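You operate a simulated robot arm through the tools that you are given. There is no shell and no other tool.

The job below is to be done with a simulated robot arm. You get a single attempt, and the scene is never put back.

JOB
Vent the window side press, try the start, tray its die by size and seat the 17 mm die.

Only the result counts: the job must be done as asked and must still hold three seconds after the hand-in. Knocking over, shifting, dropping, spilling or breaking anything else fails it.

ROBOT AND FRAMES
A 6-joint arm with a two-finger gripper, fixed in place. Base frame: the origin is at the foot of the arm, x ahead of it, y to its left, z up. Units: m, degrees, N and s.
With the tool pointing down near the work surface it reaches from about 0.14 to 0.68 m from the base axis. Its first joint turns from -66.0 to 66.0 degrees. Payload 2.45 kg.
The TCP is the grasp point between the finger pads, 0.03 m short of the fingertips. In the tool frame z runs along the fingers and y along their closing line. Largest opening 0.106 m; the body of the gripper starts 0.079 m behind the TCP.
Orientation is that of the tool frame in the base frame, as [roll, pitch, yaw] about the fixed x, y, z axes, in that order (R = Rz(yaw) Ry(pitch) Rx(roll)). With the fingers straight down and closing along the base's y, the tool's x points along the base's -x, its y along +y and its z along -z.

CONTROLS
- The arm moves only by the tool jog_arm. Its argument "series" is a list that holds one entry, the list of rows, each a list of 7 numbers: the shift along the tool's x, y, z in m, then the turn, a rotation vector about the tool's x, y, z in degrees, then the gripper command, from -1 (shut) to 1 (fully open), values between in proportion. In form: [[[dx, dy, dz, ax, ay, az, hand], ...]]. A call has 1 to 20 rows; each row shifts and turns the commanded pose from where the row before left it, along the tool's axes as they then stand. A row lasts 0.2 s, in which the tool goes at most 0.05 m and 8.6 degrees; a call with a longer step from one row to the next is refused whole, and so is a gripper value outside its range. Where a pose cannot be reached the arm comes as near as it can. A force on the tool above 90 N (or 10 N above the force at the start of the call, whichever is more), or a blocked arm, ends the call early, and 0.2 s more pass. The fingers move at their own pace (about 0.153 m/s each) and stop on an object; they squeeze with about 43 N. The grip force told is the motor's: it shows also when the fingers shut on nothing. Time passes only in rows, and 0.2 s behind the last, so rows that do not move let the fingers close. It gives the time, the measured TCP pose, the force on the tool (base axes), the opening and the grip force at its end, in the units of the frame above (readings bear some noise), with the torque about the TCP (base axes, N m) and any sound that the robot's microphone picked up.
- Cameras (640 x 400 px; columns grow to the right, rows downward): "scene" is fixed at [0.0782, 0.4391, 1.402]; the picture's right is [-0.45, -0.89, 0.00], its down [-0.52, 0.27, -0.81] and it looks along [0.72, -0.37, -0.59] (base axes); focal length 226 px, centre (320, 200). "wrist" rides on the gripper at [0.076, -0.002, -0.106] in the tool frame; the picture's right is [0.02, 1.00, 0.00], its down [-0.78, 0.02, -0.62] and it looks along [-0.62, 0.01, 0.78] (tool axes); focal length 247 px, centre (320, 200). There is no depth. A picture from a camera that has moved, and an enlarged one, comes with that camera's place and axes in the base frame and with its lens.
- camera(camera): a new picture of that camera. No time passes.
- close_up(camera, box): a new picture of the part [left, top, right, bottom] of that camera's present view, enlarged. No time passes.
- finish_job(): hands the job in; it is judged then, once.

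Places have to be worked out from the pictures, the camera data and where the tool is seen. Open the gripper and draw the arm clear of the work before you hand the job in, unless the task says otherwise.

The tools are called after "Call:" by a JSON object that holds its "op" and its "data". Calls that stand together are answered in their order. jog_arm: Moves the arm, as the interface text tells. Its arguments: {"type":"object","properties":{"series":{"type":"array","items":{"type":"array","items":{"type":"array","items":{"type":"number"}}}}},"required":["series"]} The other tools are called the same way: camera (camera) takes a picture; close_up (camera, box) takes an enlarged picture of a part of a camera's view; finish_job () hands the job in.

At the start:

```text
time: 0.0
tcp_pos: [0.3188, 0.3038, 1.24]
ee_rot: [-179.9, 0.1, 179.9]
force: [0.4, -0.3, 0.3]
wrist_torque: [0.0, 0.02, 0.02]
grip_width: 0.106
gripper_force: 0.1
```

scene: 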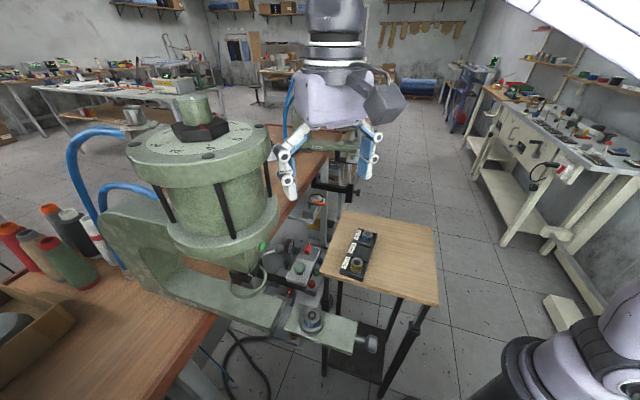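
wrist: 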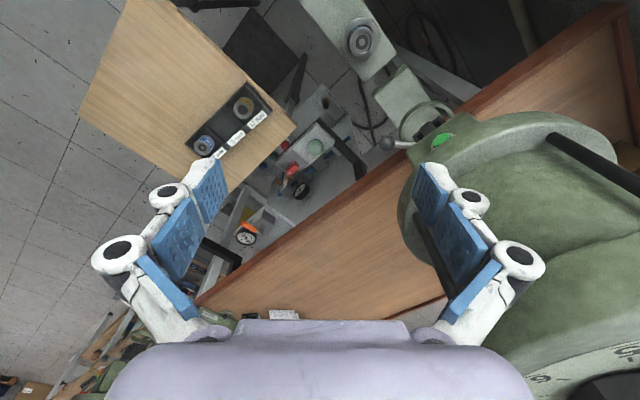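

I'll start by looking closely at the scene: the press, the control box, the die tray and the table.

Call:
{"op": "close_up", "data": {"camera": "scene", "box": [240, 180, 460, 380]}}

Call:
{"op": "close_up", "data": {"camera": "scene", "box": [60, 80, 300, 340]}}

Call:
{"op": "close_up", "data": {"camera": "wrist", "box": [160, 0, 480, 260]}}

Call:
{"op": "close_up", "data": {"camera": "scene", "box": [240, 100, 400, 260]}}

```text
2.00 times, centred on (350, 280) of scene
camera zoom: at [0.0782, 0.4391, 1.402], right [-0.45, -0.89, 0.0], down [-0.52, 0.27, -0.81], along [0.72, -0.37, -0.59], focal length 452 px, centre (260, 40)
```

zoom: 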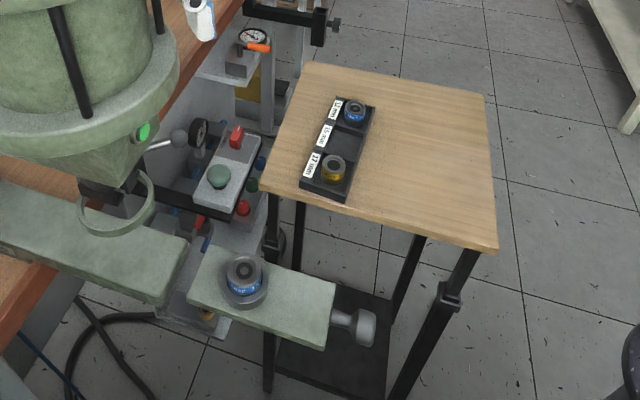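

```text
1.54 times, centred on (180, 210) of scene
camera zoom: at [0.0782, 0.4391, 1.402], right [-0.45, -0.89, 0.0], down [-0.52, 0.27, -0.81], along [0.72, -0.37, -0.59], focal length 348 px, centre (535, 185)
```

zoom: 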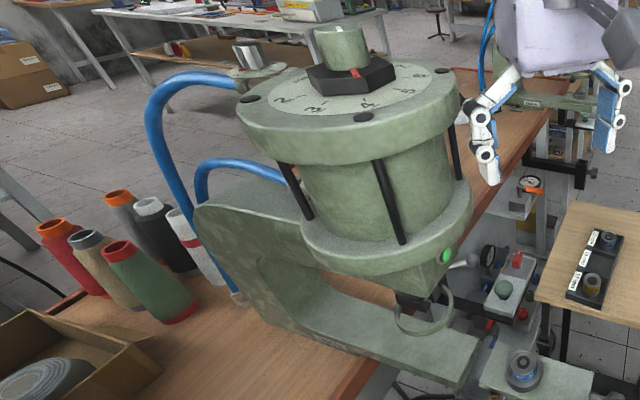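

```text
1.54 times, centred on (320, 130) of wrist
camera zoom: at [0.2416, 0.3008, 1.3457], right [-0.02, 1.0, 0.0], down [0.78, 0.02, 0.62], along [0.62, 0.01, -0.78], focal length 380 px, centre (320, 308)
```

zoom: 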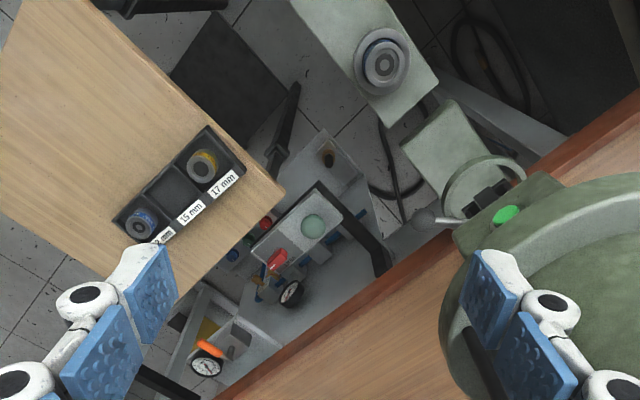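

```text
2.50 times, centred on (320, 180) of scene
camera zoom: at [0.0782, 0.4391, 1.402], right [-0.45, -0.89, 0.0], down [-0.52, 0.27, -0.81], along [0.72, -0.37, -0.59], focal length 565 px, centre (320, 250)
```

zoom: 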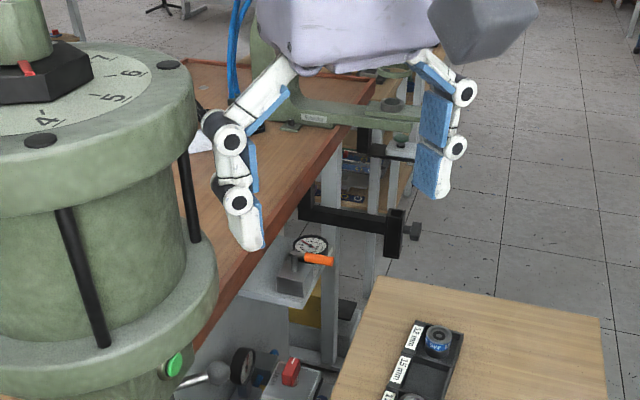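

Two press-like machines and several valves/gauges are visible. I'll zoom further in on the details before moving.

Call:
{"op": "close_up", "data": {"camera": "scene", "box": [260, 180, 340, 300]}}

Call:
{"op": "close_up", "data": {"camera": "scene", "box": [320, 220, 390, 290]}}

Call:
{"op": "close_up", "data": {"camera": "scene", "box": [280, 290, 340, 340]}}

Call:
{"op": "close_up", "data": {"camera": "wrist", "box": [180, 60, 290, 170]}}

Call:
{"op": "close_up", "data": {"camera": "wrist", "box": [220, 90, 400, 250]}}

Call:
{"op": "close_up", "data": {"camera": "wrist", "box": [310, 0, 430, 100]}}

Call:
{"op": "close_up", "data": {"camera": "scene", "box": [0, 0, 320, 140]}}

Call:
{"op": "close_up", "data": {"camera": "scene", "box": [320, 0, 640, 140]}}

```text
3.33 times, centred on (300, 240) of scene
camera zoom: at [0.0782, 0.4391, 1.402], right [-0.45, -0.89, 0.0], down [-0.52, 0.27, -0.81], along [0.72, -0.37, -0.59], focal length 753 px, centre (387, 67)
```

zoom: 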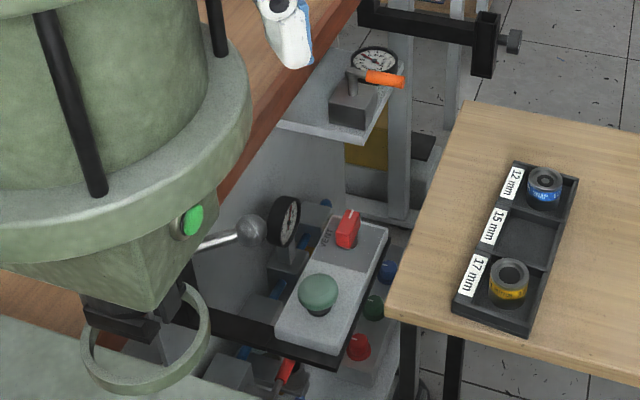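

```text
5.71 times, centred on (355, 255) of scene
camera zoom: at [0.0782, 0.4391, 1.402], right [-0.45, -0.89, 0.0], down [-0.52, 0.27, -0.81], along [0.72, -0.37, -0.59], focal length 1291 px, centre (120, -114)
```

zoom: 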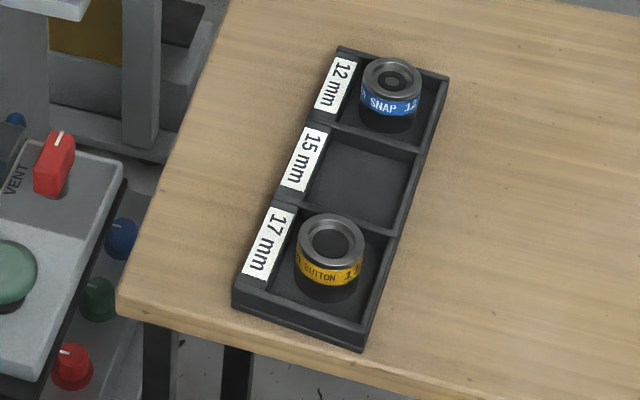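

```text
8.00 times, centred on (310, 315) of scene
camera zoom: at [0.0782, 0.4391, 1.402], right [-0.45, -0.89, 0.0], down [-0.52, 0.27, -0.81], along [0.72, -0.37, -0.59], focal length 1807 px, centre (400, -720)
```

zoom: 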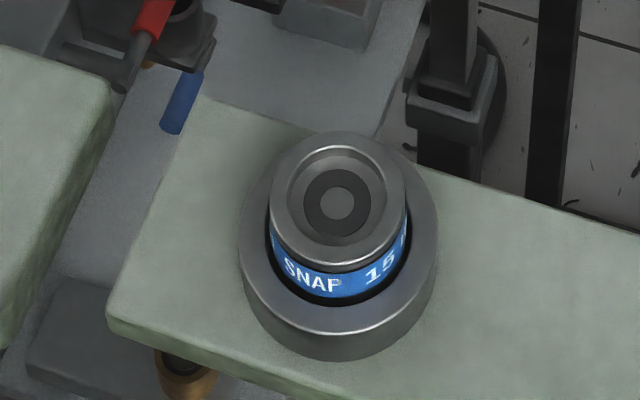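

```text
3.64 times, centred on (235, 115) of wrist
camera zoom: at [0.2416, 0.3008, 1.3457], right [-0.02, 1.0, 0.0], down [0.78, 0.02, 0.62], along [0.62, 0.01, -0.78], focal length 898 px, centre (629, 509)
```

zoom: 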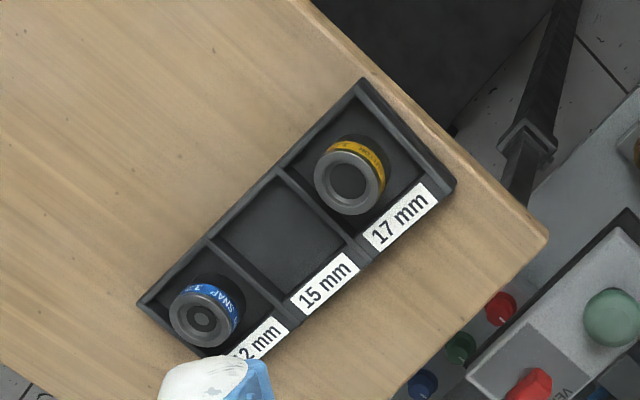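

```text
2.50 times, centred on (310, 170) of wrist
camera zoom: at [0.2416, 0.3008, 1.3457], right [-0.02, 1.0, 0.0], down [0.78, 0.02, 0.62], along [0.62, 0.01, -0.78], focal length 617 px, centre (345, 275)
```

zoom: 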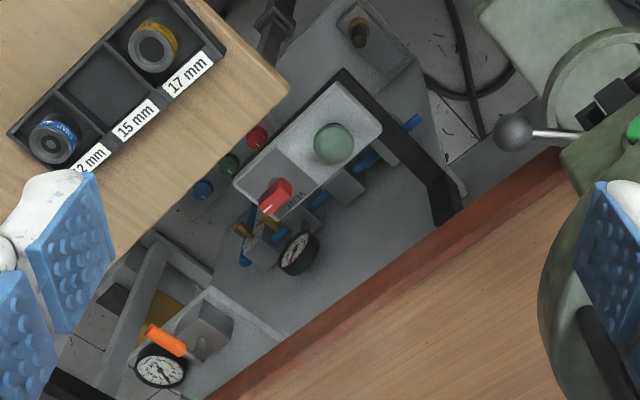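

```text
4.00 times, centred on (370, 50) of wrist
camera zoom: at [0.2416, 0.3008, 1.3457], right [-0.02, 1.0, 0.0], down [0.78, 0.02, 0.62], along [0.62, 0.01, -0.78], focal length 988 px, centre (120, 800)
```

zoom: 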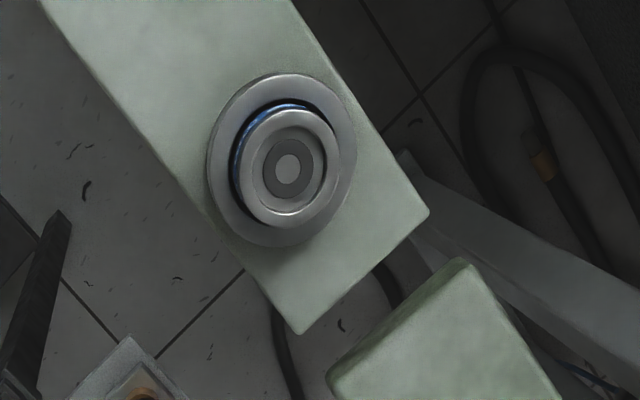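

```text
2.00 times, centred on (160, 70) of scene
camera zoom: at [0.0782, 0.4391, 1.402], right [-0.45, -0.89, 0.0], down [-0.52, 0.27, -0.81], along [0.72, -0.37, -0.59], focal length 452 px, centre (640, 460)
```

zoom: 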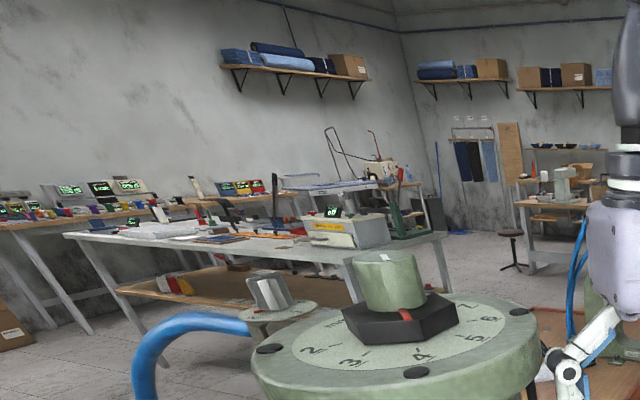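

```text
2.00 times, centred on (480, 70) of scene
camera zoom: at [0.0782, 0.4391, 1.402], right [-0.45, -0.89, 0.0], down [-0.52, 0.27, -0.81], along [0.72, -0.37, -0.59], focal length 452 px, centre (0, 460)
```

zoom: 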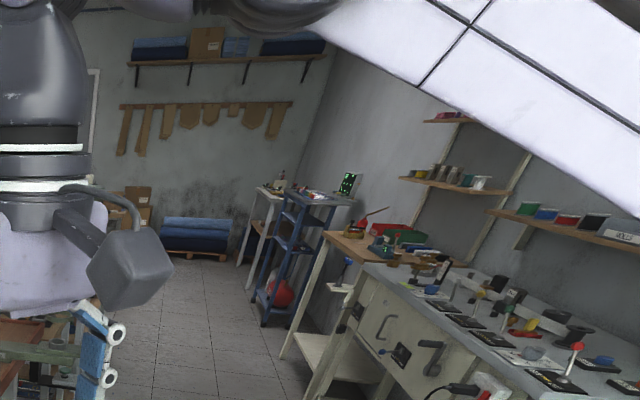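

The press die reads "SNAP 15", tray slots are labelled 12/15/17, and a box has a red knob labelled VENT and a green mushroom. I'll lift the arm a bit and move it to free the scene camera's view of the second press and the back wall.

Call:
{"op": "jog_arm", "data": {"series": [[[0.0, -0.04, 0.0, 0, 0, 0, 1], [0.0, -0.04, 0.0, 0, 0, 0, 1], [0.0, -0.04, 0.0, 0, 0, 0, 1], [0.0, -0.04, 0.0, 0, 0, 0, 1], [0.0, -0.04, 0.0, 0, 0, 0, 1], [0.0, -0.04, 0.0, 0, 0, 0, 1]]]}}

Call:
{"op": "camera", "data": {"camera": "scene"}}

Call:
{"op": "camera", "data": {"camera": "wrist"}}

Call:
{"op": "close_up", "data": {"camera": "scene", "box": [200, 0, 420, 140]}}

Call:
{"op": "close_up", "data": {"camera": "scene", "box": [260, 100, 420, 240]}}

```text
time: 1.4
tcp_pos: [0.3177, 0.0634, 1.2389]
ee_rot: [-180.0, 0.1, -179.9]
force: [-0.6, 0.1, -0.2]
wrist_torque: [0.04, -0.01, -0.04]
grip_width: 0.1059
gripper_force: 0.1
```

```text
taken
```

scene: 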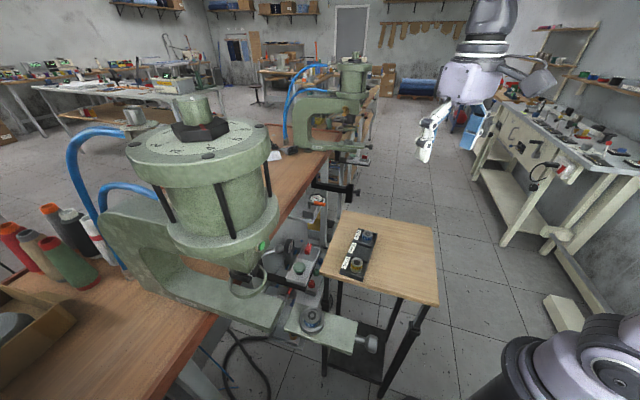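

```text
taken
camera wrist: at [0.2427, 0.0606, 1.3452], right [-0.02, 1.0, 0.0], down [0.78, 0.02, 0.62], along [0.62, 0.01, -0.78], focal length 247 px, centre (320, 200)
```

wrist: 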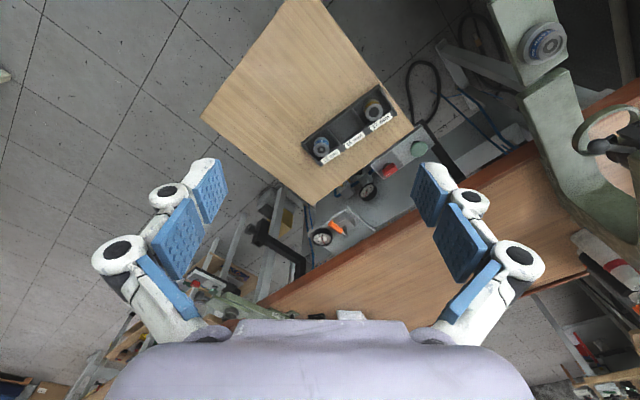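

```text
2.86 times, centred on (310, 70) of scene
camera zoom: at [0.0782, 0.4391, 1.402], right [-0.45, -0.89, 0.0], down [-0.52, 0.27, -0.81], along [0.72, -0.37, -0.59], focal length 645 px, centre (349, 571)
```

zoom: 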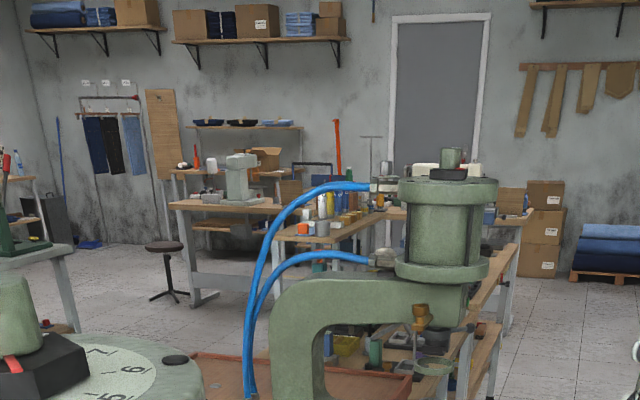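

```text
2.86 times, centred on (340, 170) of scene
camera zoom: at [0.0782, 0.4391, 1.402], right [-0.45, -0.89, 0.0], down [-0.52, 0.27, -0.81], along [0.72, -0.37, -0.59], focal length 645 px, centre (263, 286)
```

zoom: 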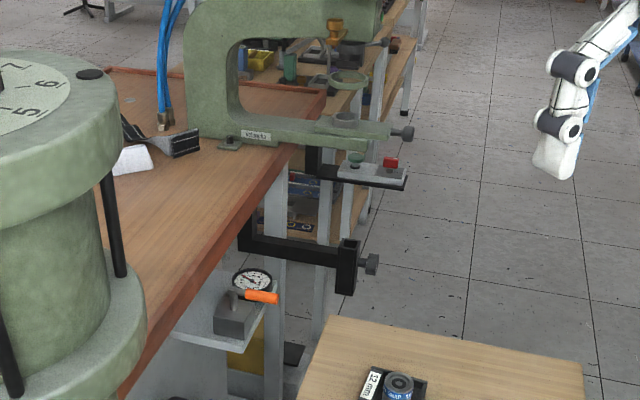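

The back wall has a door, so the far press is probably door side. I'll zoom in on the far press's name plate and its control box to confirm.

Call:
{"op": "close_up", "data": {"camera": "scene", "box": [310, 125, 370, 165]}}

Call:
{"op": "close_up", "data": {"camera": "scene", "box": [270, 230, 340, 300]}}

Call:
{"op": "close_up", "data": {"camera": "scene", "box": [300, 180, 350, 220]}}

Call:
{"op": "close_up", "data": {"camera": "wrist", "box": [290, 80, 450, 260]}}

Call:
{"op": "close_up", "data": {"camera": "scene", "box": [100, 180, 300, 340]}}

Call:
{"op": "close_up", "data": {"camera": "wrist", "box": [480, 0, 640, 160]}}

```text
10.00 times, centred on (340, 145) of scene
camera zoom: at [0.0782, 0.4391, 1.402], right [-0.45, -0.89, 0.0], down [-0.52, 0.27, -0.81], along [0.72, -0.37, -0.59], focal length 2259 px, centre (120, 750)
```

zoom: 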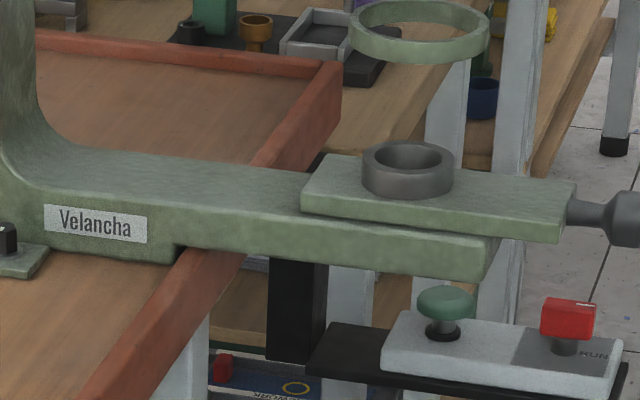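

```text
5.71 times, centred on (305, 265) of scene
camera zoom: at [0.0782, 0.4391, 1.402], right [-0.45, -0.89, 0.0], down [-0.52, 0.27, -0.81], along [0.72, -0.37, -0.59], focal length 1291 px, centre (406, -171)
```

zoom: 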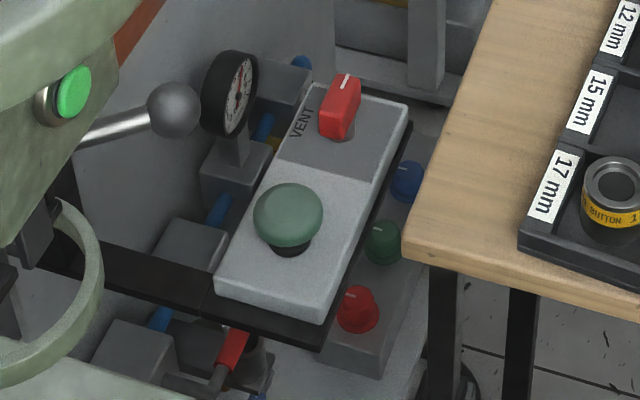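

```text
10.00 times, centred on (325, 200) of scene
camera zoom: at [0.0782, 0.4391, 1.402], right [-0.45, -0.89, 0.0], down [-0.52, 0.27, -0.81], along [0.72, -0.37, -0.59], focal length 2259 px, centre (270, 200)
```

zoom: 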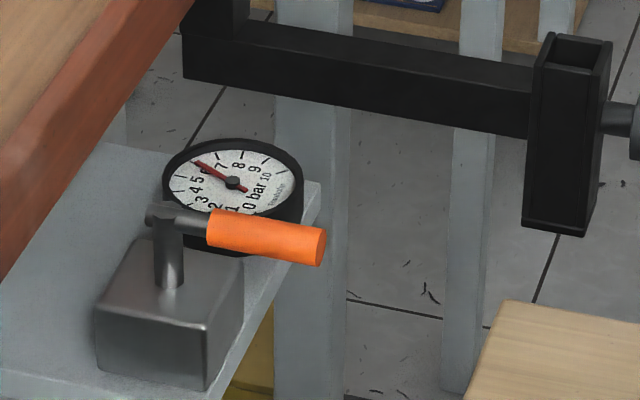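

```text
2.22 times, centred on (370, 170) of wrist
camera zoom: at [0.2427, 0.0606, 1.3452], right [-0.02, 1.0, 0.0], down [0.78, 0.02, 0.62], along [0.62, 0.01, -0.78], focal length 549 px, centre (209, 267)
```

zoom: 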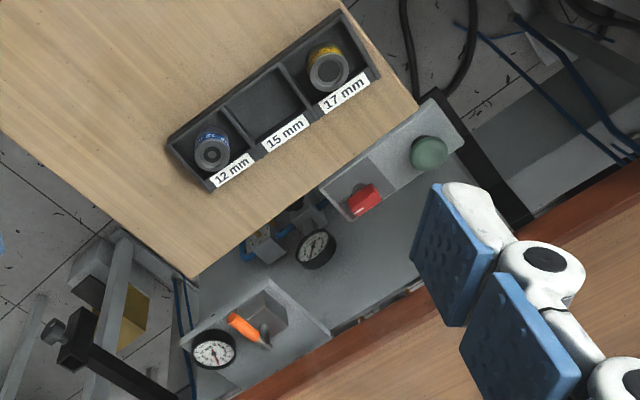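

```text
2.50 times, centred on (200, 260) of scene
camera zoom: at [0.0782, 0.4391, 1.402], right [-0.45, -0.89, 0.0], down [-0.52, 0.27, -0.81], along [0.72, -0.37, -0.59], focal length 565 px, centre (620, 50)
```

zoom: 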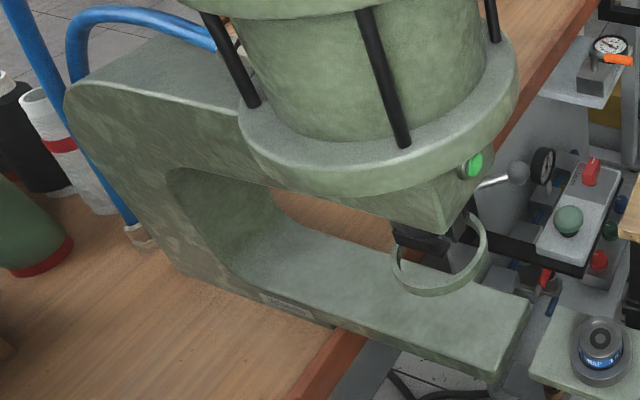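

```text
2.50 times, centred on (560, 80) of wrist
camera zoom: at [0.2427, 0.0606, 1.3452], right [-0.02, 1.0, 0.0], down [0.78, 0.02, 0.62], along [0.62, 0.01, -0.78], focal length 617 px, centre (-280, 500)
```

zoom: 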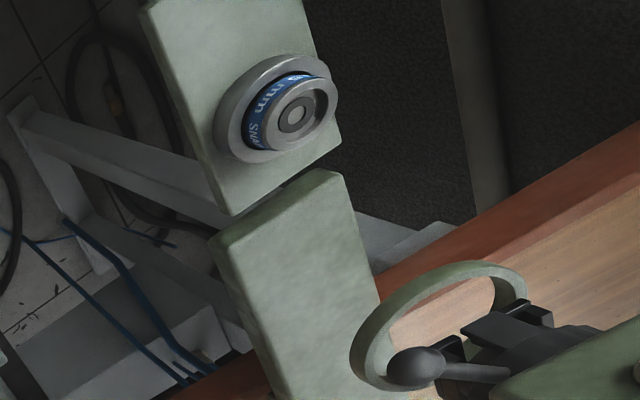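

The far press (plate "Velancha", by the door, its knob on RUN) is the door-side one; the near press has its own box with VENT knob and green mushroom around (0.5–0.57, 0.24–0.29, 0.81). I'll bring the wrist camera nearer to that box to read its markings.

Call:
{"op": "jog_arm", "data": {"series": [[[-0.0189, 0.0224, 0.02, 0, 0, 0, 1], [-0.0189, 0.0224, 0.02, 0, 0, 0, 1], [-0.0189, 0.0224, 0.02, 0, 0, 0, 1], [-0.0189, 0.0224, 0.02, 0, 0, 0, 1], [-0.0189, 0.0224, 0.02, 0, 0, 0, 1], [-0.0189, 0.0224, 0.02, 0, 0, 0, 1], [-0.0189, 0.0224, 0.02, 0, 0, 0, 1]]]}}

Call:
{"op": "camera", "data": {"camera": "wrist"}}

Call:
{"op": "close_up", "data": {"camera": "wrist", "box": [240, 60, 420, 220]}}

Call:
{"op": "camera", "data": {"camera": "scene"}}

```text
time: 3.0
tcp_pos: [0.4497, 0.2216, 1.0973]
ee_rot: [-180.0, 0.1, -180.0]
force: [0.9, 1.4, 0.6]
wrist_torque: [0.0, -0.01, 0.02]
grip_width: 0.1056
gripper_force: 0.1
```

```text
taken
camera wrist: at [0.3738, 0.2185, 1.2054], right [-0.02, 1.0, 0.0], down [0.78, 0.02, 0.62], along [0.62, 0.01, -0.78], focal length 247 px, centre (320, 200)
```

wrist: 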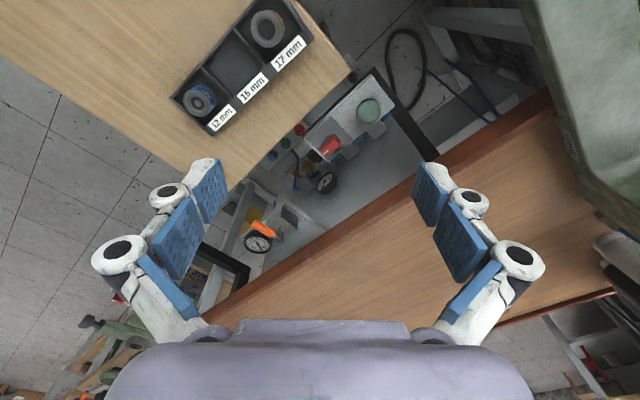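

```text
2.50 times, centred on (330, 140) of wrist
camera zoom: at [0.3738, 0.2185, 1.2054], right [-0.02, 1.0, 0.0], down [0.78, 0.02, 0.62], along [0.62, 0.01, -0.78], focal length 617 px, centre (295, 350)
```

zoom: 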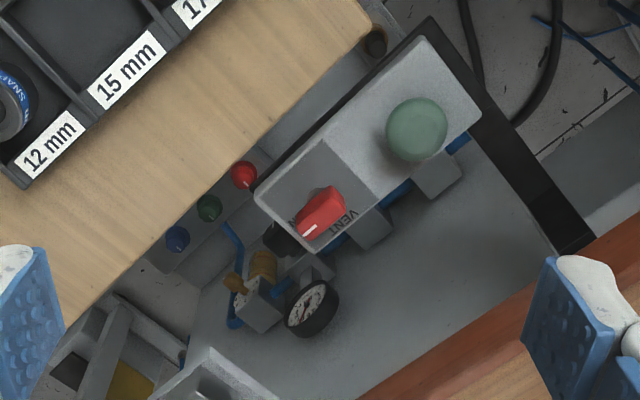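

```text
taken
```

scene: 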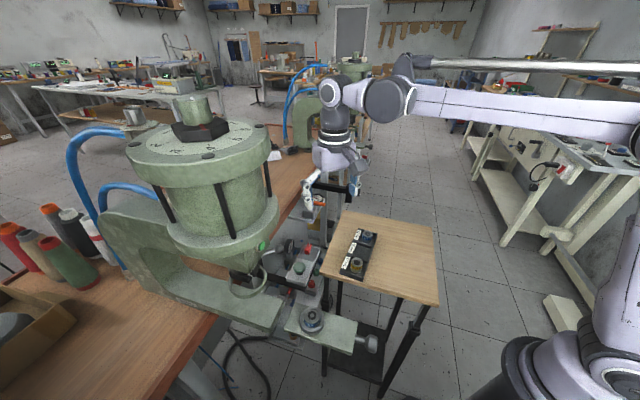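

The knob and labels are visible; I'll go closer for a sharp look at pointer and labels.

Call:
{"op": "jog_arm", "data": {"series": [[[-0.01, 0.005, 0.035, 0, 0, 0, 1], [-0.01, 0.005, 0.035, 0, 0, 0, 1], [-0.01, 0.005, 0.035, 0, 0, 0, 1]]]}}

Call:
{"op": "close_up", "data": {"camera": "wrist", "box": [250, 60, 410, 220]}}

Call:
{"op": "close_up", "data": {"camera": "wrist", "box": [290, 100, 360, 180]}}

Call:
{"op": "camera", "data": {"camera": "wrist"}}

```text
time: 3.8
tcp_pos: [0.4789, 0.2352, 0.9952]
ee_rot: [180.0, 0.1, 179.9]
force: [-1.2, 0.1, -0.7]
wrist_torque: [0.03, 0.0, -0.03]
grip_width: 0.1061
gripper_force: 0.0
```

```text
2.50 times, centred on (330, 140) of wrist
camera zoom: at [0.4038, 0.2324, 1.1025], right [-0.02, 1.0, 0.0], down [0.78, 0.02, 0.62], along [0.62, 0.01, -0.78], focal length 617 px, centre (295, 350)
```

zoom: 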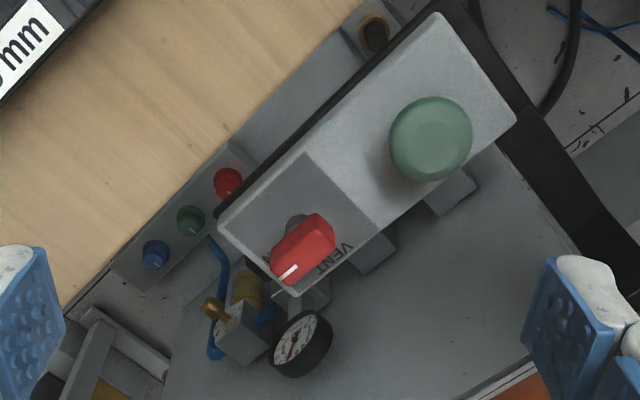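

```text
5.00 times, centred on (325, 140) of wrist
camera zoom: at [0.4038, 0.2324, 1.1025], right [-0.02, 1.0, 0.0], down [0.78, 0.02, 0.62], along [0.62, 0.01, -0.78], focal length 1235 px, centre (295, 500)
```

zoom: 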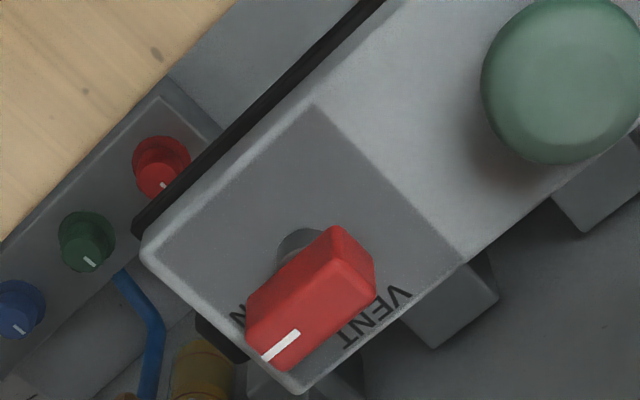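

```text
taken
camera wrist: at [0.4038, 0.2324, 1.1025], right [-0.02, 1.0, 0.0], down [0.78, 0.02, 0.62], along [0.62, 0.01, -0.78], focal length 247 px, centre (320, 200)
```

wrist: 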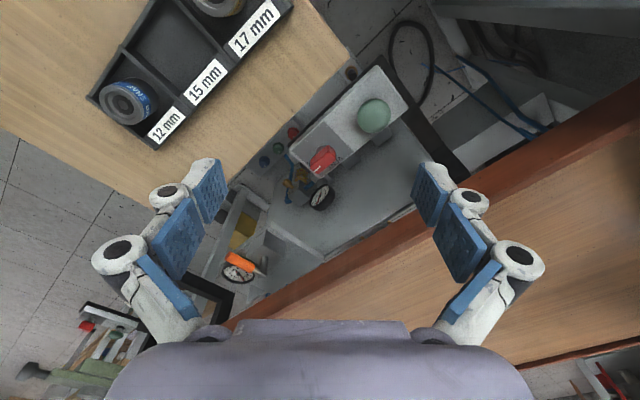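

The knob's pointer is on RUN (along the box axis, base direction ≈ −46°), VENT is 90° counter‑clockwise seen from above. I'll turn the tool so the fingers close across the knob bar and partly close them, staying at height.

Call:
{"op": "jog_arm", "data": {"series": [[[0, 0, 0, 0, 0, 7.67, 0.2], [0, 0, 0, 0, 0, 7.67, 0.0], [0, 0, 0, 0, 0, 7.67, -0.2], [0, 0, 0, 0, 0, 7.67, -0.2], [0, 0, 0, 0, 0, 7.67, -0.2], [0, 0, 0, 0, 0, 7.67, -0.2]]]}}

Call:
{"op": "camera", "data": {"camera": "wrist"}}

Call:
{"op": "camera", "data": {"camera": "scene"}}

```text
time: 5.2
tcp_pos: [0.4804, 0.2357, 0.9948]
ee_rot: [179.9, 0.0, 133.6]
force: [-0.3, -0.4, 0.6]
wrist_torque: [0.01, 0.03, 0.01]
grip_width: 0.0425
gripper_force: 0.0
```

```text
taken
camera wrist: at [0.4266, 0.2878, 1.1008], right [0.71, 0.71, 0.0], down [0.55, -0.55, 0.62], along [0.44, -0.44, -0.78], focal length 247 px, centre (320, 200)
```

wrist: 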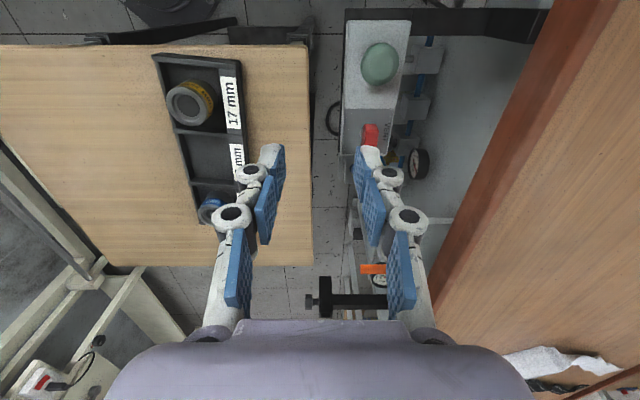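

```text
taken
```

scene: 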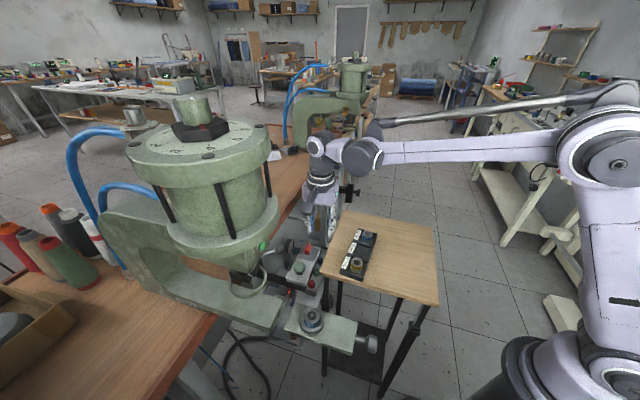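

Now the box axis is nearly aligned with the tool. I'll take an enlarged look to measure the knob precisely.

Call:
{"op": "close_up", "data": {"camera": "wrist", "box": [330, 0, 450, 180]}}

Call:
{"op": "close_up", "data": {"camera": "scene", "box": [280, 235, 340, 295]}}

```text
2.22 times, centred on (390, 90) of wrist
camera zoom: at [0.4266, 0.2878, 1.1008], right [0.71, 0.71, 0.0], down [0.55, -0.55, 0.62], along [0.44, -0.44, -0.78], focal length 549 px, centre (164, 444)
```

zoom: 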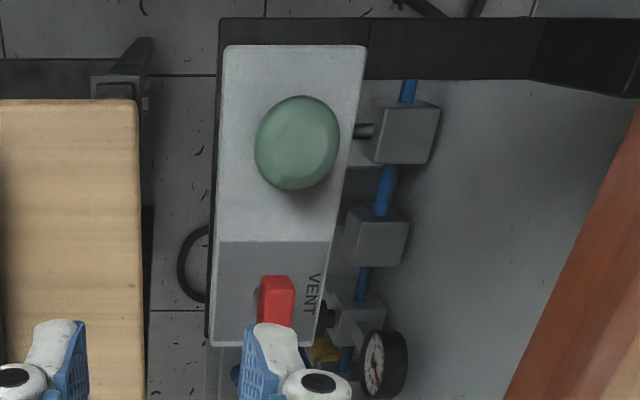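

```text
6.67 times, centred on (310, 265) of scene
camera zoom: at [0.0782, 0.4391, 1.402], right [-0.45, -0.89, 0.0], down [-0.52, 0.27, -0.81], along [0.72, -0.37, -0.59], focal length 1506 px, centre (387, -233)
```

zoom: 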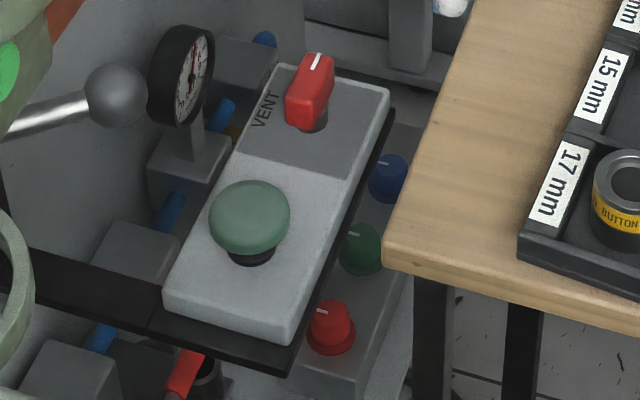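

From the views I place the panel top at z≈0.803 and the knob at about (0.559, 0.2385), top ≈0.833. I'll go over the knob at safe height and look again.

Call:
{"op": "jog_arm", "data": {"series": [[[-0.0174, 0.0198, 0, 0, 0, 0, -0.2], [-0.0174, 0.0198, 0, 0, 0, 0, -0.2], [-0.0174, 0.0198, 0, 0, 0, 0, -0.2], [0, 0, 0.03, 0, 0, 0, -0.2], [0, 0, 0.03, 0, 0, 0, -0.2], [0, 0, 0.03, 0, 0, 0, -0.2]]]}}

Call:
{"op": "camera", "data": {"camera": "wrist"}}

Call:
{"op": "close_up", "data": {"camera": "wrist", "box": [240, 60, 400, 240]}}

Call:
{"op": "close_up", "data": {"camera": "scene", "box": [270, 210, 370, 300]}}

```text
time: 6.6
tcp_pos: [0.5579, 0.2381, 0.9034]
ee_rot: [179.9, 0.0, 133.9]
force: [0.0, 0.2, -0.1]
wrist_torque: [0.02, -0.02, -0.03]
grip_width: 0.0425
gripper_force: 0.1
```

```text
taken
camera wrist: at [0.5044, 0.2907, 1.0108], right [0.71, 0.71, 0.0], down [0.55, -0.55, 0.62], along [0.44, -0.44, -0.78], focal length 247 px, centre (320, 200)
```

wrist: 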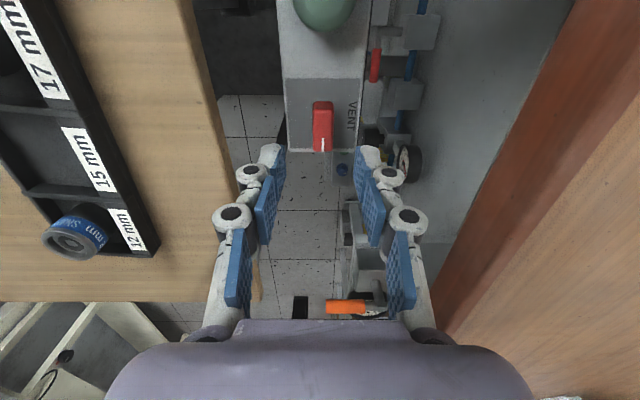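

```text
2.22 times, centred on (320, 150) of wrist
camera zoom: at [0.5044, 0.2907, 1.0108], right [0.71, 0.71, 0.0], down [0.55, -0.55, 0.62], along [0.44, -0.44, -0.78], focal length 549 px, centre (320, 311)
```

zoom: 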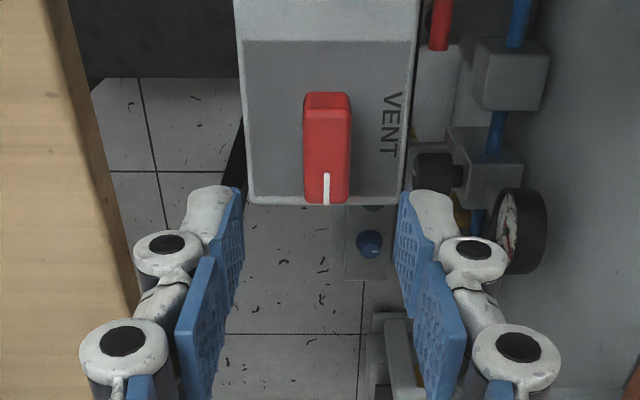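

```text
4.44 times, centred on (320, 255) of scene
camera zoom: at [0.0782, 0.4391, 1.402], right [-0.45, -0.89, 0.0], down [-0.52, 0.27, -0.81], along [0.72, -0.37, -0.59], focal length 1004 px, centre (320, -44)
```

zoom: 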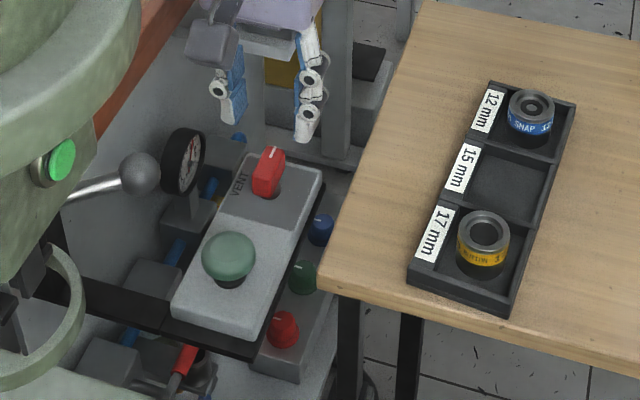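

The knob is centred under the tool (≈2 mm to the bench side). I'll descend so the fingertips straddle the knob without touching the panel, then check.

Call:
{"op": "jog_arm", "data": {"series": [[[0, 0.002, 0.016, 0, 0, 0, -0.2], [0, 0, 0.016, 0, 0, 0, -0.2], [0, 0, 0.016, 0, 0, 0, -0.2]]]}}

Call:
{"op": "close_up", "data": {"camera": "wrist", "box": [240, 60, 400, 240]}}

Call:
{"op": "close_up", "data": {"camera": "scene", "box": [270, 210, 350, 290]}}

```text
time: 7.4
tcp_pos: [0.5601, 0.2405, 0.8567]
ee_rot: [179.8, 0.1, 133.9]
force: [0.2, 0.7, -0.4]
wrist_torque: [0.01, -0.01, -0.01]
grip_width: 0.0424
gripper_force: 0.1
```

```text
2.22 times, centred on (320, 150) of wrist
camera zoom: at [0.5072, 0.293, 0.9638], right [0.71, 0.71, 0.0], down [0.55, -0.55, 0.62], along [0.44, -0.44, -0.78], focal length 549 px, centre (320, 311)
```

zoom: 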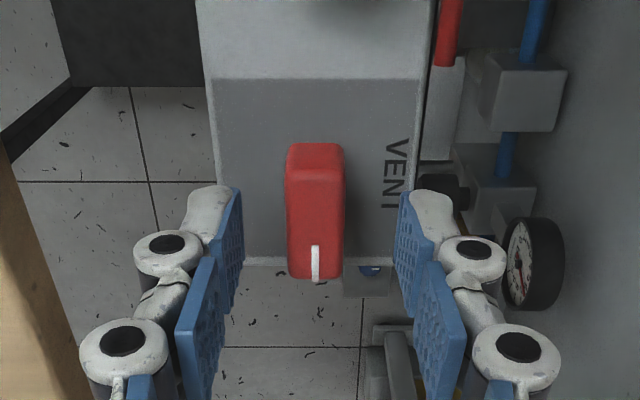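

```text
5.00 times, centred on (310, 250) of scene
camera zoom: at [0.0782, 0.4391, 1.402], right [-0.45, -0.89, 0.0], down [-0.52, 0.27, -0.81], along [0.72, -0.37, -0.59], focal length 1130 px, centre (370, -50)
```

zoom: 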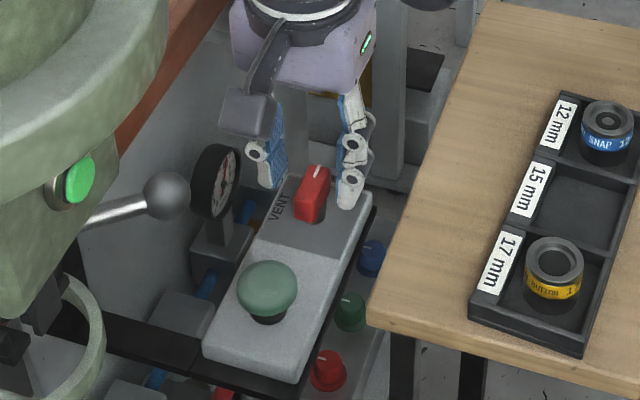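

Comparing both views, knob top is ≈0.8315 and the panel ≈0.79. I'll lower ~15 mm more and close on the knob.

Call:
{"op": "jog_arm", "data": {"series": [[[0, -0.001, 0.015, 0, 0, 0, -0.2], [0, 0, 0, 0, 0, 0, -0.6], [0, 0, 0, 0, 0, 0, -1], [0, 0, 0, 0, 0, 0, -1], [0, 0, 0, 0, 0, 0, -1]]]}}

Call:
{"op": "close_up", "data": {"camera": "wrist", "box": [240, 60, 400, 240]}}

```text
time: 8.6
tcp_pos: [0.5604, 0.2401, 0.841]
ee_rot: [179.9, 0.1, 133.9]
force: [-2.3, -3.0, -0.9]
wrist_torque: [-0.14, 0.12, 0.51]
grip_width: 0.0157
gripper_force: 42.1
```

```text
2.22 times, centred on (320, 150) of wrist
camera zoom: at [0.5064, 0.2921, 0.9482], right [0.7, 0.71, 0.0], down [0.56, -0.55, 0.62], along [0.44, -0.44, -0.78], focal length 549 px, centre (320, 311)
```

zoom: 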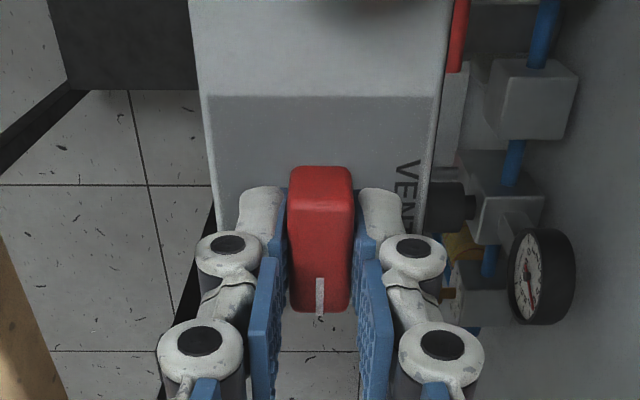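

The knob is held (15.7 mm wide). Now I turn it counter‑clockwise toward VENT, starting with about 30° to check the torque.

Call:
{"op": "jog_arm", "data": {"series": [[[0, 0, 0, 0, 0, -7.5, -1], [0, 0, 0, 0, 0, -7.5, -1], [0, 0, 0, 0, 0, -7.5, -1], [0, 0, 0, 0, 0, -7.5, -1]]]}}

Call:
{"op": "close_up", "data": {"camera": "wrist", "box": [240, 60, 400, 240]}}

Call:
{"op": "close_up", "data": {"camera": "scene", "box": [250, 210, 330, 290]}}

```text
time: 9.6
tcp_pos: [0.56, 0.2399, 0.8417]
ee_rot: [179.9, 0.1, 164.1]
force: [1.6, 1.1, -6.6]
wrist_torque: [0.28, 0.82, 0.01]
grip_width: 0.0156
gripper_force: 41.9
```

```text
2.22 times, centred on (320, 150) of wrist
camera zoom: at [0.487, 0.2581, 0.9482], right [0.25, 0.97, 0.0], down [0.76, -0.2, 0.62], along [0.6, -0.16, -0.78], focal length 549 px, centre (320, 311)
```

zoom: 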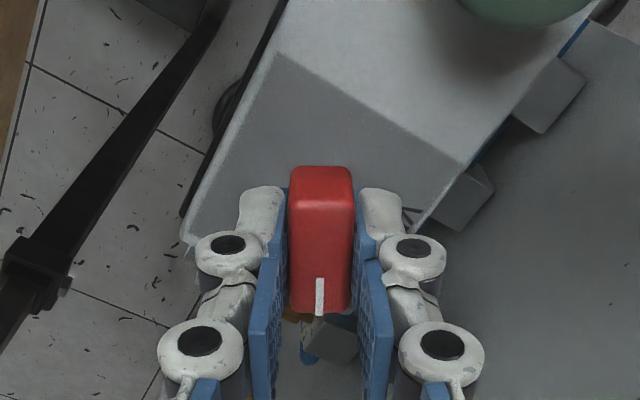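

```text
5.00 times, centred on (290, 250) of scene
camera zoom: at [0.0783, 0.4392, 1.402], right [-0.45, -0.89, 0.0], down [-0.52, 0.27, -0.81], along [0.72, -0.37, -0.59], focal length 1130 px, centre (470, -50)
```

zoom: 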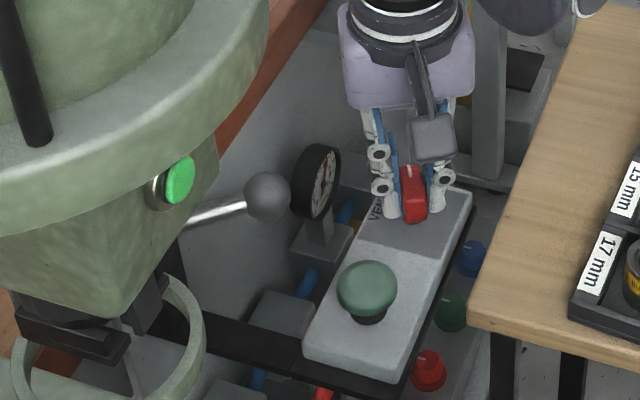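

The knob turns with the gripper smoothly. I continue the remaining 60°.

Call:
{"op": "jog_arm", "data": {"series": [[[0, 0, 0, 0, 0, -7.5, -1], [0, 0, 0, 0, 0, -7.5, -1], [0, 0, 0, 0, 0, -7.5, -1], [0, 0, 0, 0, 0, -7.5, -1], [0, 0, 0, 0, 0, -7.5, -1], [0, 0, 0, 0, 0, -7.5, -1], [0, 0, 0, 0, 0, -7.5, -1], [0, 0, 0, 0, 0, -7.5, -1]]]}}

Call:
{"op": "close_up", "data": {"camera": "wrist", "box": [240, 60, 400, 240]}}

Call:
{"op": "close_up", "data": {"camera": "scene", "box": [250, 210, 330, 290]}}

```text
time: 11.4
tcp_pos: [0.5603, 0.2423, 0.8419]
ee_rot: [179.9, 0.2, -135.7]
force: [3.0, 19.8, 10.8]
wrist_torque: [0.26, 0.08, -0.03]
grip_width: 0.0157
gripper_force: 41.5
```

```text
2.22 times, centred on (320, 150) of wrist
camera zoom: at [0.5069, 0.1855, 0.9481], right [-0.71, 0.7, 0.0], down [0.55, 0.56, 0.62], along [0.44, 0.45, -0.78], focal length 549 px, centre (320, 311)
```

zoom: 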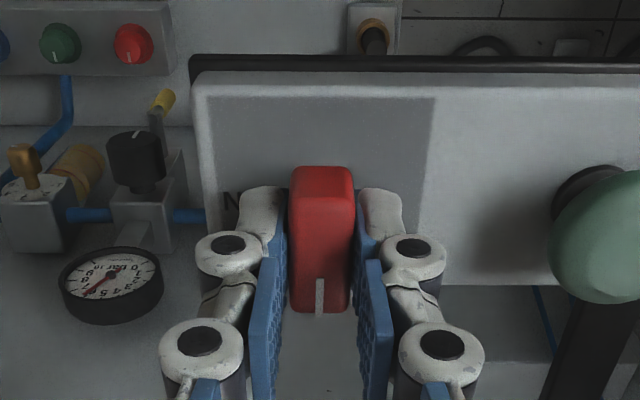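

```text
5.00 times, centred on (290, 250) of scene
camera zoom: at [0.078, 0.4395, 1.4019], right [-0.45, -0.89, 0.0], down [-0.52, 0.27, -0.81], along [0.72, -0.37, -0.59], focal length 1130 px, centre (470, -50)
```

zoom: 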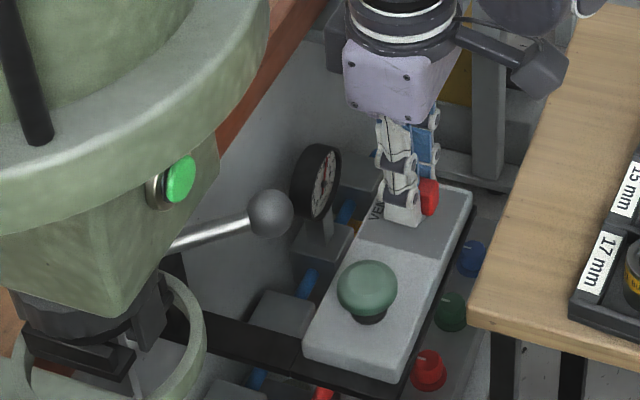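

The knob is now turned ~90° to VENT. I'll hold a moment and inspect the gauge and the press.

Call:
{"op": "jog_arm", "data": {"series": [[[0, 0, 0, 0, 0, 0, -1], [0, 0, 0, 0, 0, 0, -1], [0, 0, 0, 0, 0, 0, -1], [0, 0, 0, 0, 0, 0, -1], [0, 0, 0, 0, 0, 0, -1]]]}}

Call:
{"op": "close_up", "data": {"camera": "wrist", "box": [240, 150, 320, 220]}}

Call:
{"op": "camera", "data": {"camera": "wrist"}}

Call:
{"op": "camera", "data": {"camera": "scene"}}

Call:
{"op": "close_up", "data": {"camera": "scene", "box": [270, 220, 310, 260]}}

```text
time: 12.6
tcp_pos: [0.5614, 0.2415, 0.8411]
ee_rot: [179.9, 0.2, -136.0]
force: [4.1, 21.8, 21.3]
wrist_torque: [0.26, 0.18, -0.04]
grip_width: 0.0157
gripper_force: 41.0
```

```text
5.71 times, centred on (280, 185) of wrist
camera zoom: at [0.5067, 0.1855, 0.948], right [-0.71, 0.7, 0.0], down [0.55, 0.55, 0.62], along [0.44, 0.44, -0.78], focal length 1411 px, centre (549, 286)
```

zoom: 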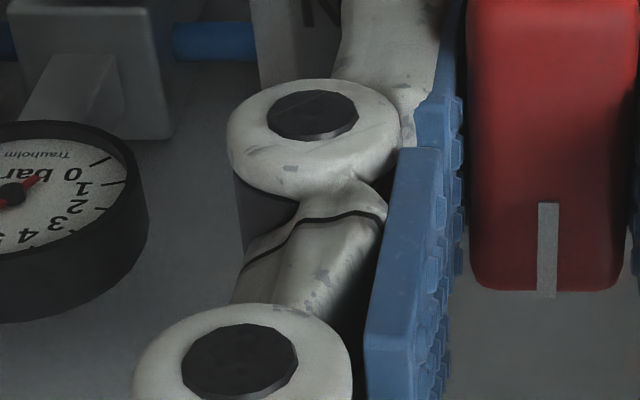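

```text
taken
camera wrist: at [0.5067, 0.1855, 0.948], right [-0.71, 0.7, 0.0], down [0.55, 0.55, 0.62], along [0.44, 0.44, -0.78], focal length 247 px, centre (320, 200)
```

wrist: 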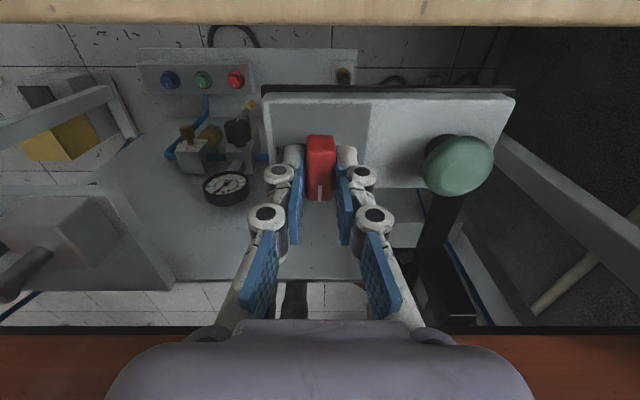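

```text
taken
```

scene: 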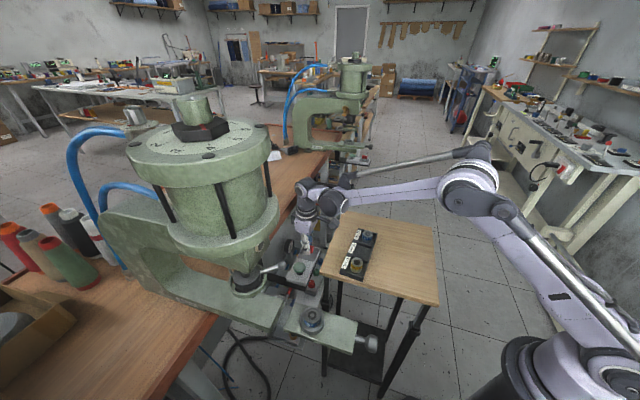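

```text
10.00 times, centred on (290, 240) of scene
camera zoom: at [0.0779, 0.4394, 1.4019], right [-0.45, -0.89, 0.0], down [-0.52, 0.27, -0.81], along [0.72, -0.37, -0.59], focal length 2259 px, centre (620, -200)
```

zoom: 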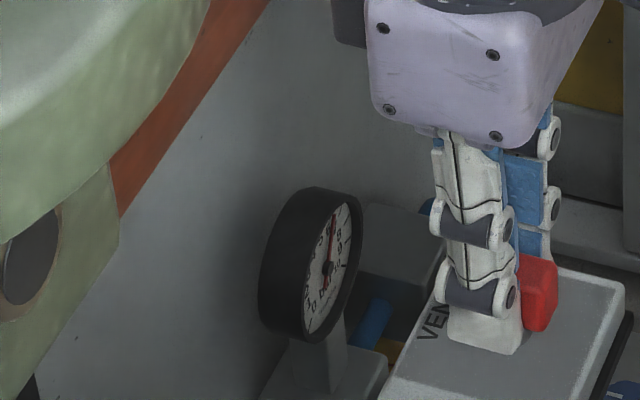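

The green lamp on the press head went dark and the ram sank – the press is venting. I release the knob and lift off, then check the knob stays at VENT.

Call:
{"op": "jog_arm", "data": {"series": [[[0, 0, 0, 0, 0, 0, -0.6], [0, 0, 0, 0, 0, 0, -0.3], [0, 0, 0, 0, 0, 0, -0.2], [0, 0, -0.03, 0, 0, 0, -0.2], [0, 0, -0.03, 0, 0, 0, -0.2], [0, 0, -0.03, 0, 0, 0, -0.2]]]}}

Call:
{"op": "camera", "data": {"camera": "wrist"}}

Call:
{"op": "close_up", "data": {"camera": "scene", "box": [220, 220, 340, 340]}}

Call:
{"op": "close_up", "data": {"camera": "wrist", "box": [220, 80, 400, 240]}}

```text
time: 14.0
tcp_pos: [0.559, 0.2395, 0.9323]
ee_rot: [-179.9, 0.2, -136.1]
force: [-0.7, 0.2, -0.4]
wrist_torque: [0.01, -0.01, 0.0]
grip_width: 0.0426
gripper_force: 0.1
```

```text
taken
camera wrist: at [0.5063, 0.1839, 1.0381], right [-0.71, 0.71, 0.0], down [0.55, 0.56, 0.62], along [0.44, 0.44, -0.78], focal length 247 px, centre (320, 200)
```

wrist: 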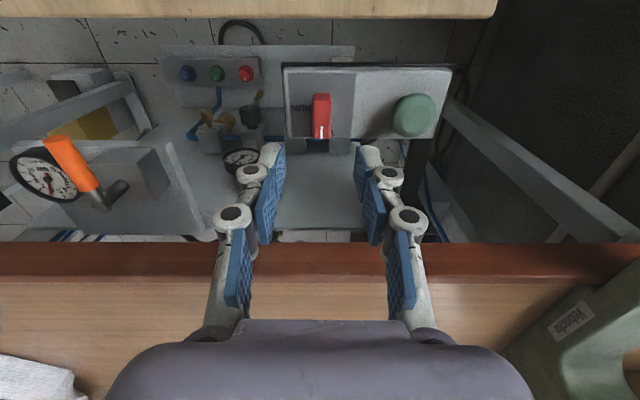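

```text
3.33 times, centred on (280, 280) of scene
camera zoom: at [0.0782, 0.4391, 1.402], right [-0.45, -0.89, 0.0], down [-0.52, 0.27, -0.81], along [0.72, -0.37, -0.59], focal length 753 px, centre (453, -67)
```

zoom: 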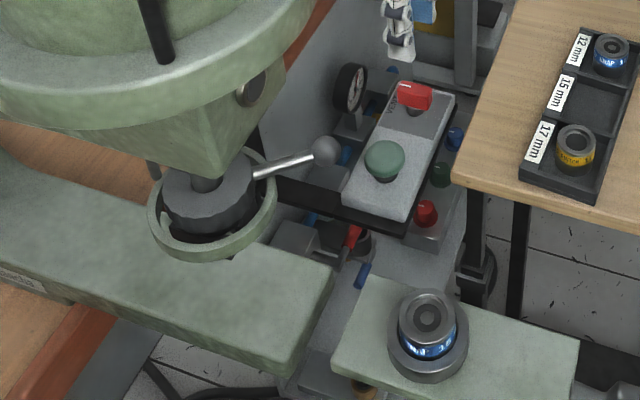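

```text
2.50 times, centred on (310, 160) of wrist
camera zoom: at [0.5063, 0.1839, 1.0381], right [-0.71, 0.71, 0.0], down [0.55, 0.56, 0.62], along [0.44, 0.44, -0.78], focal length 617 px, centre (345, 300)
```

zoom: 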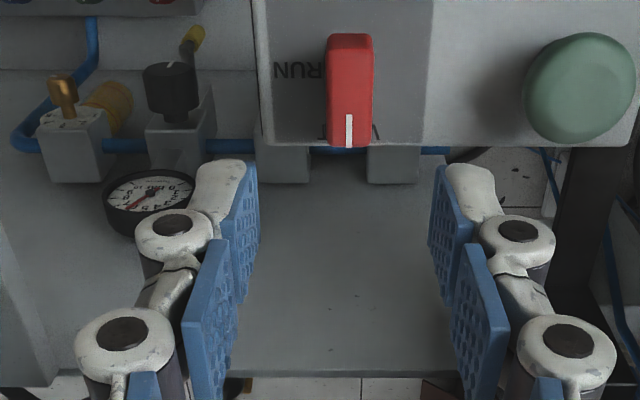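

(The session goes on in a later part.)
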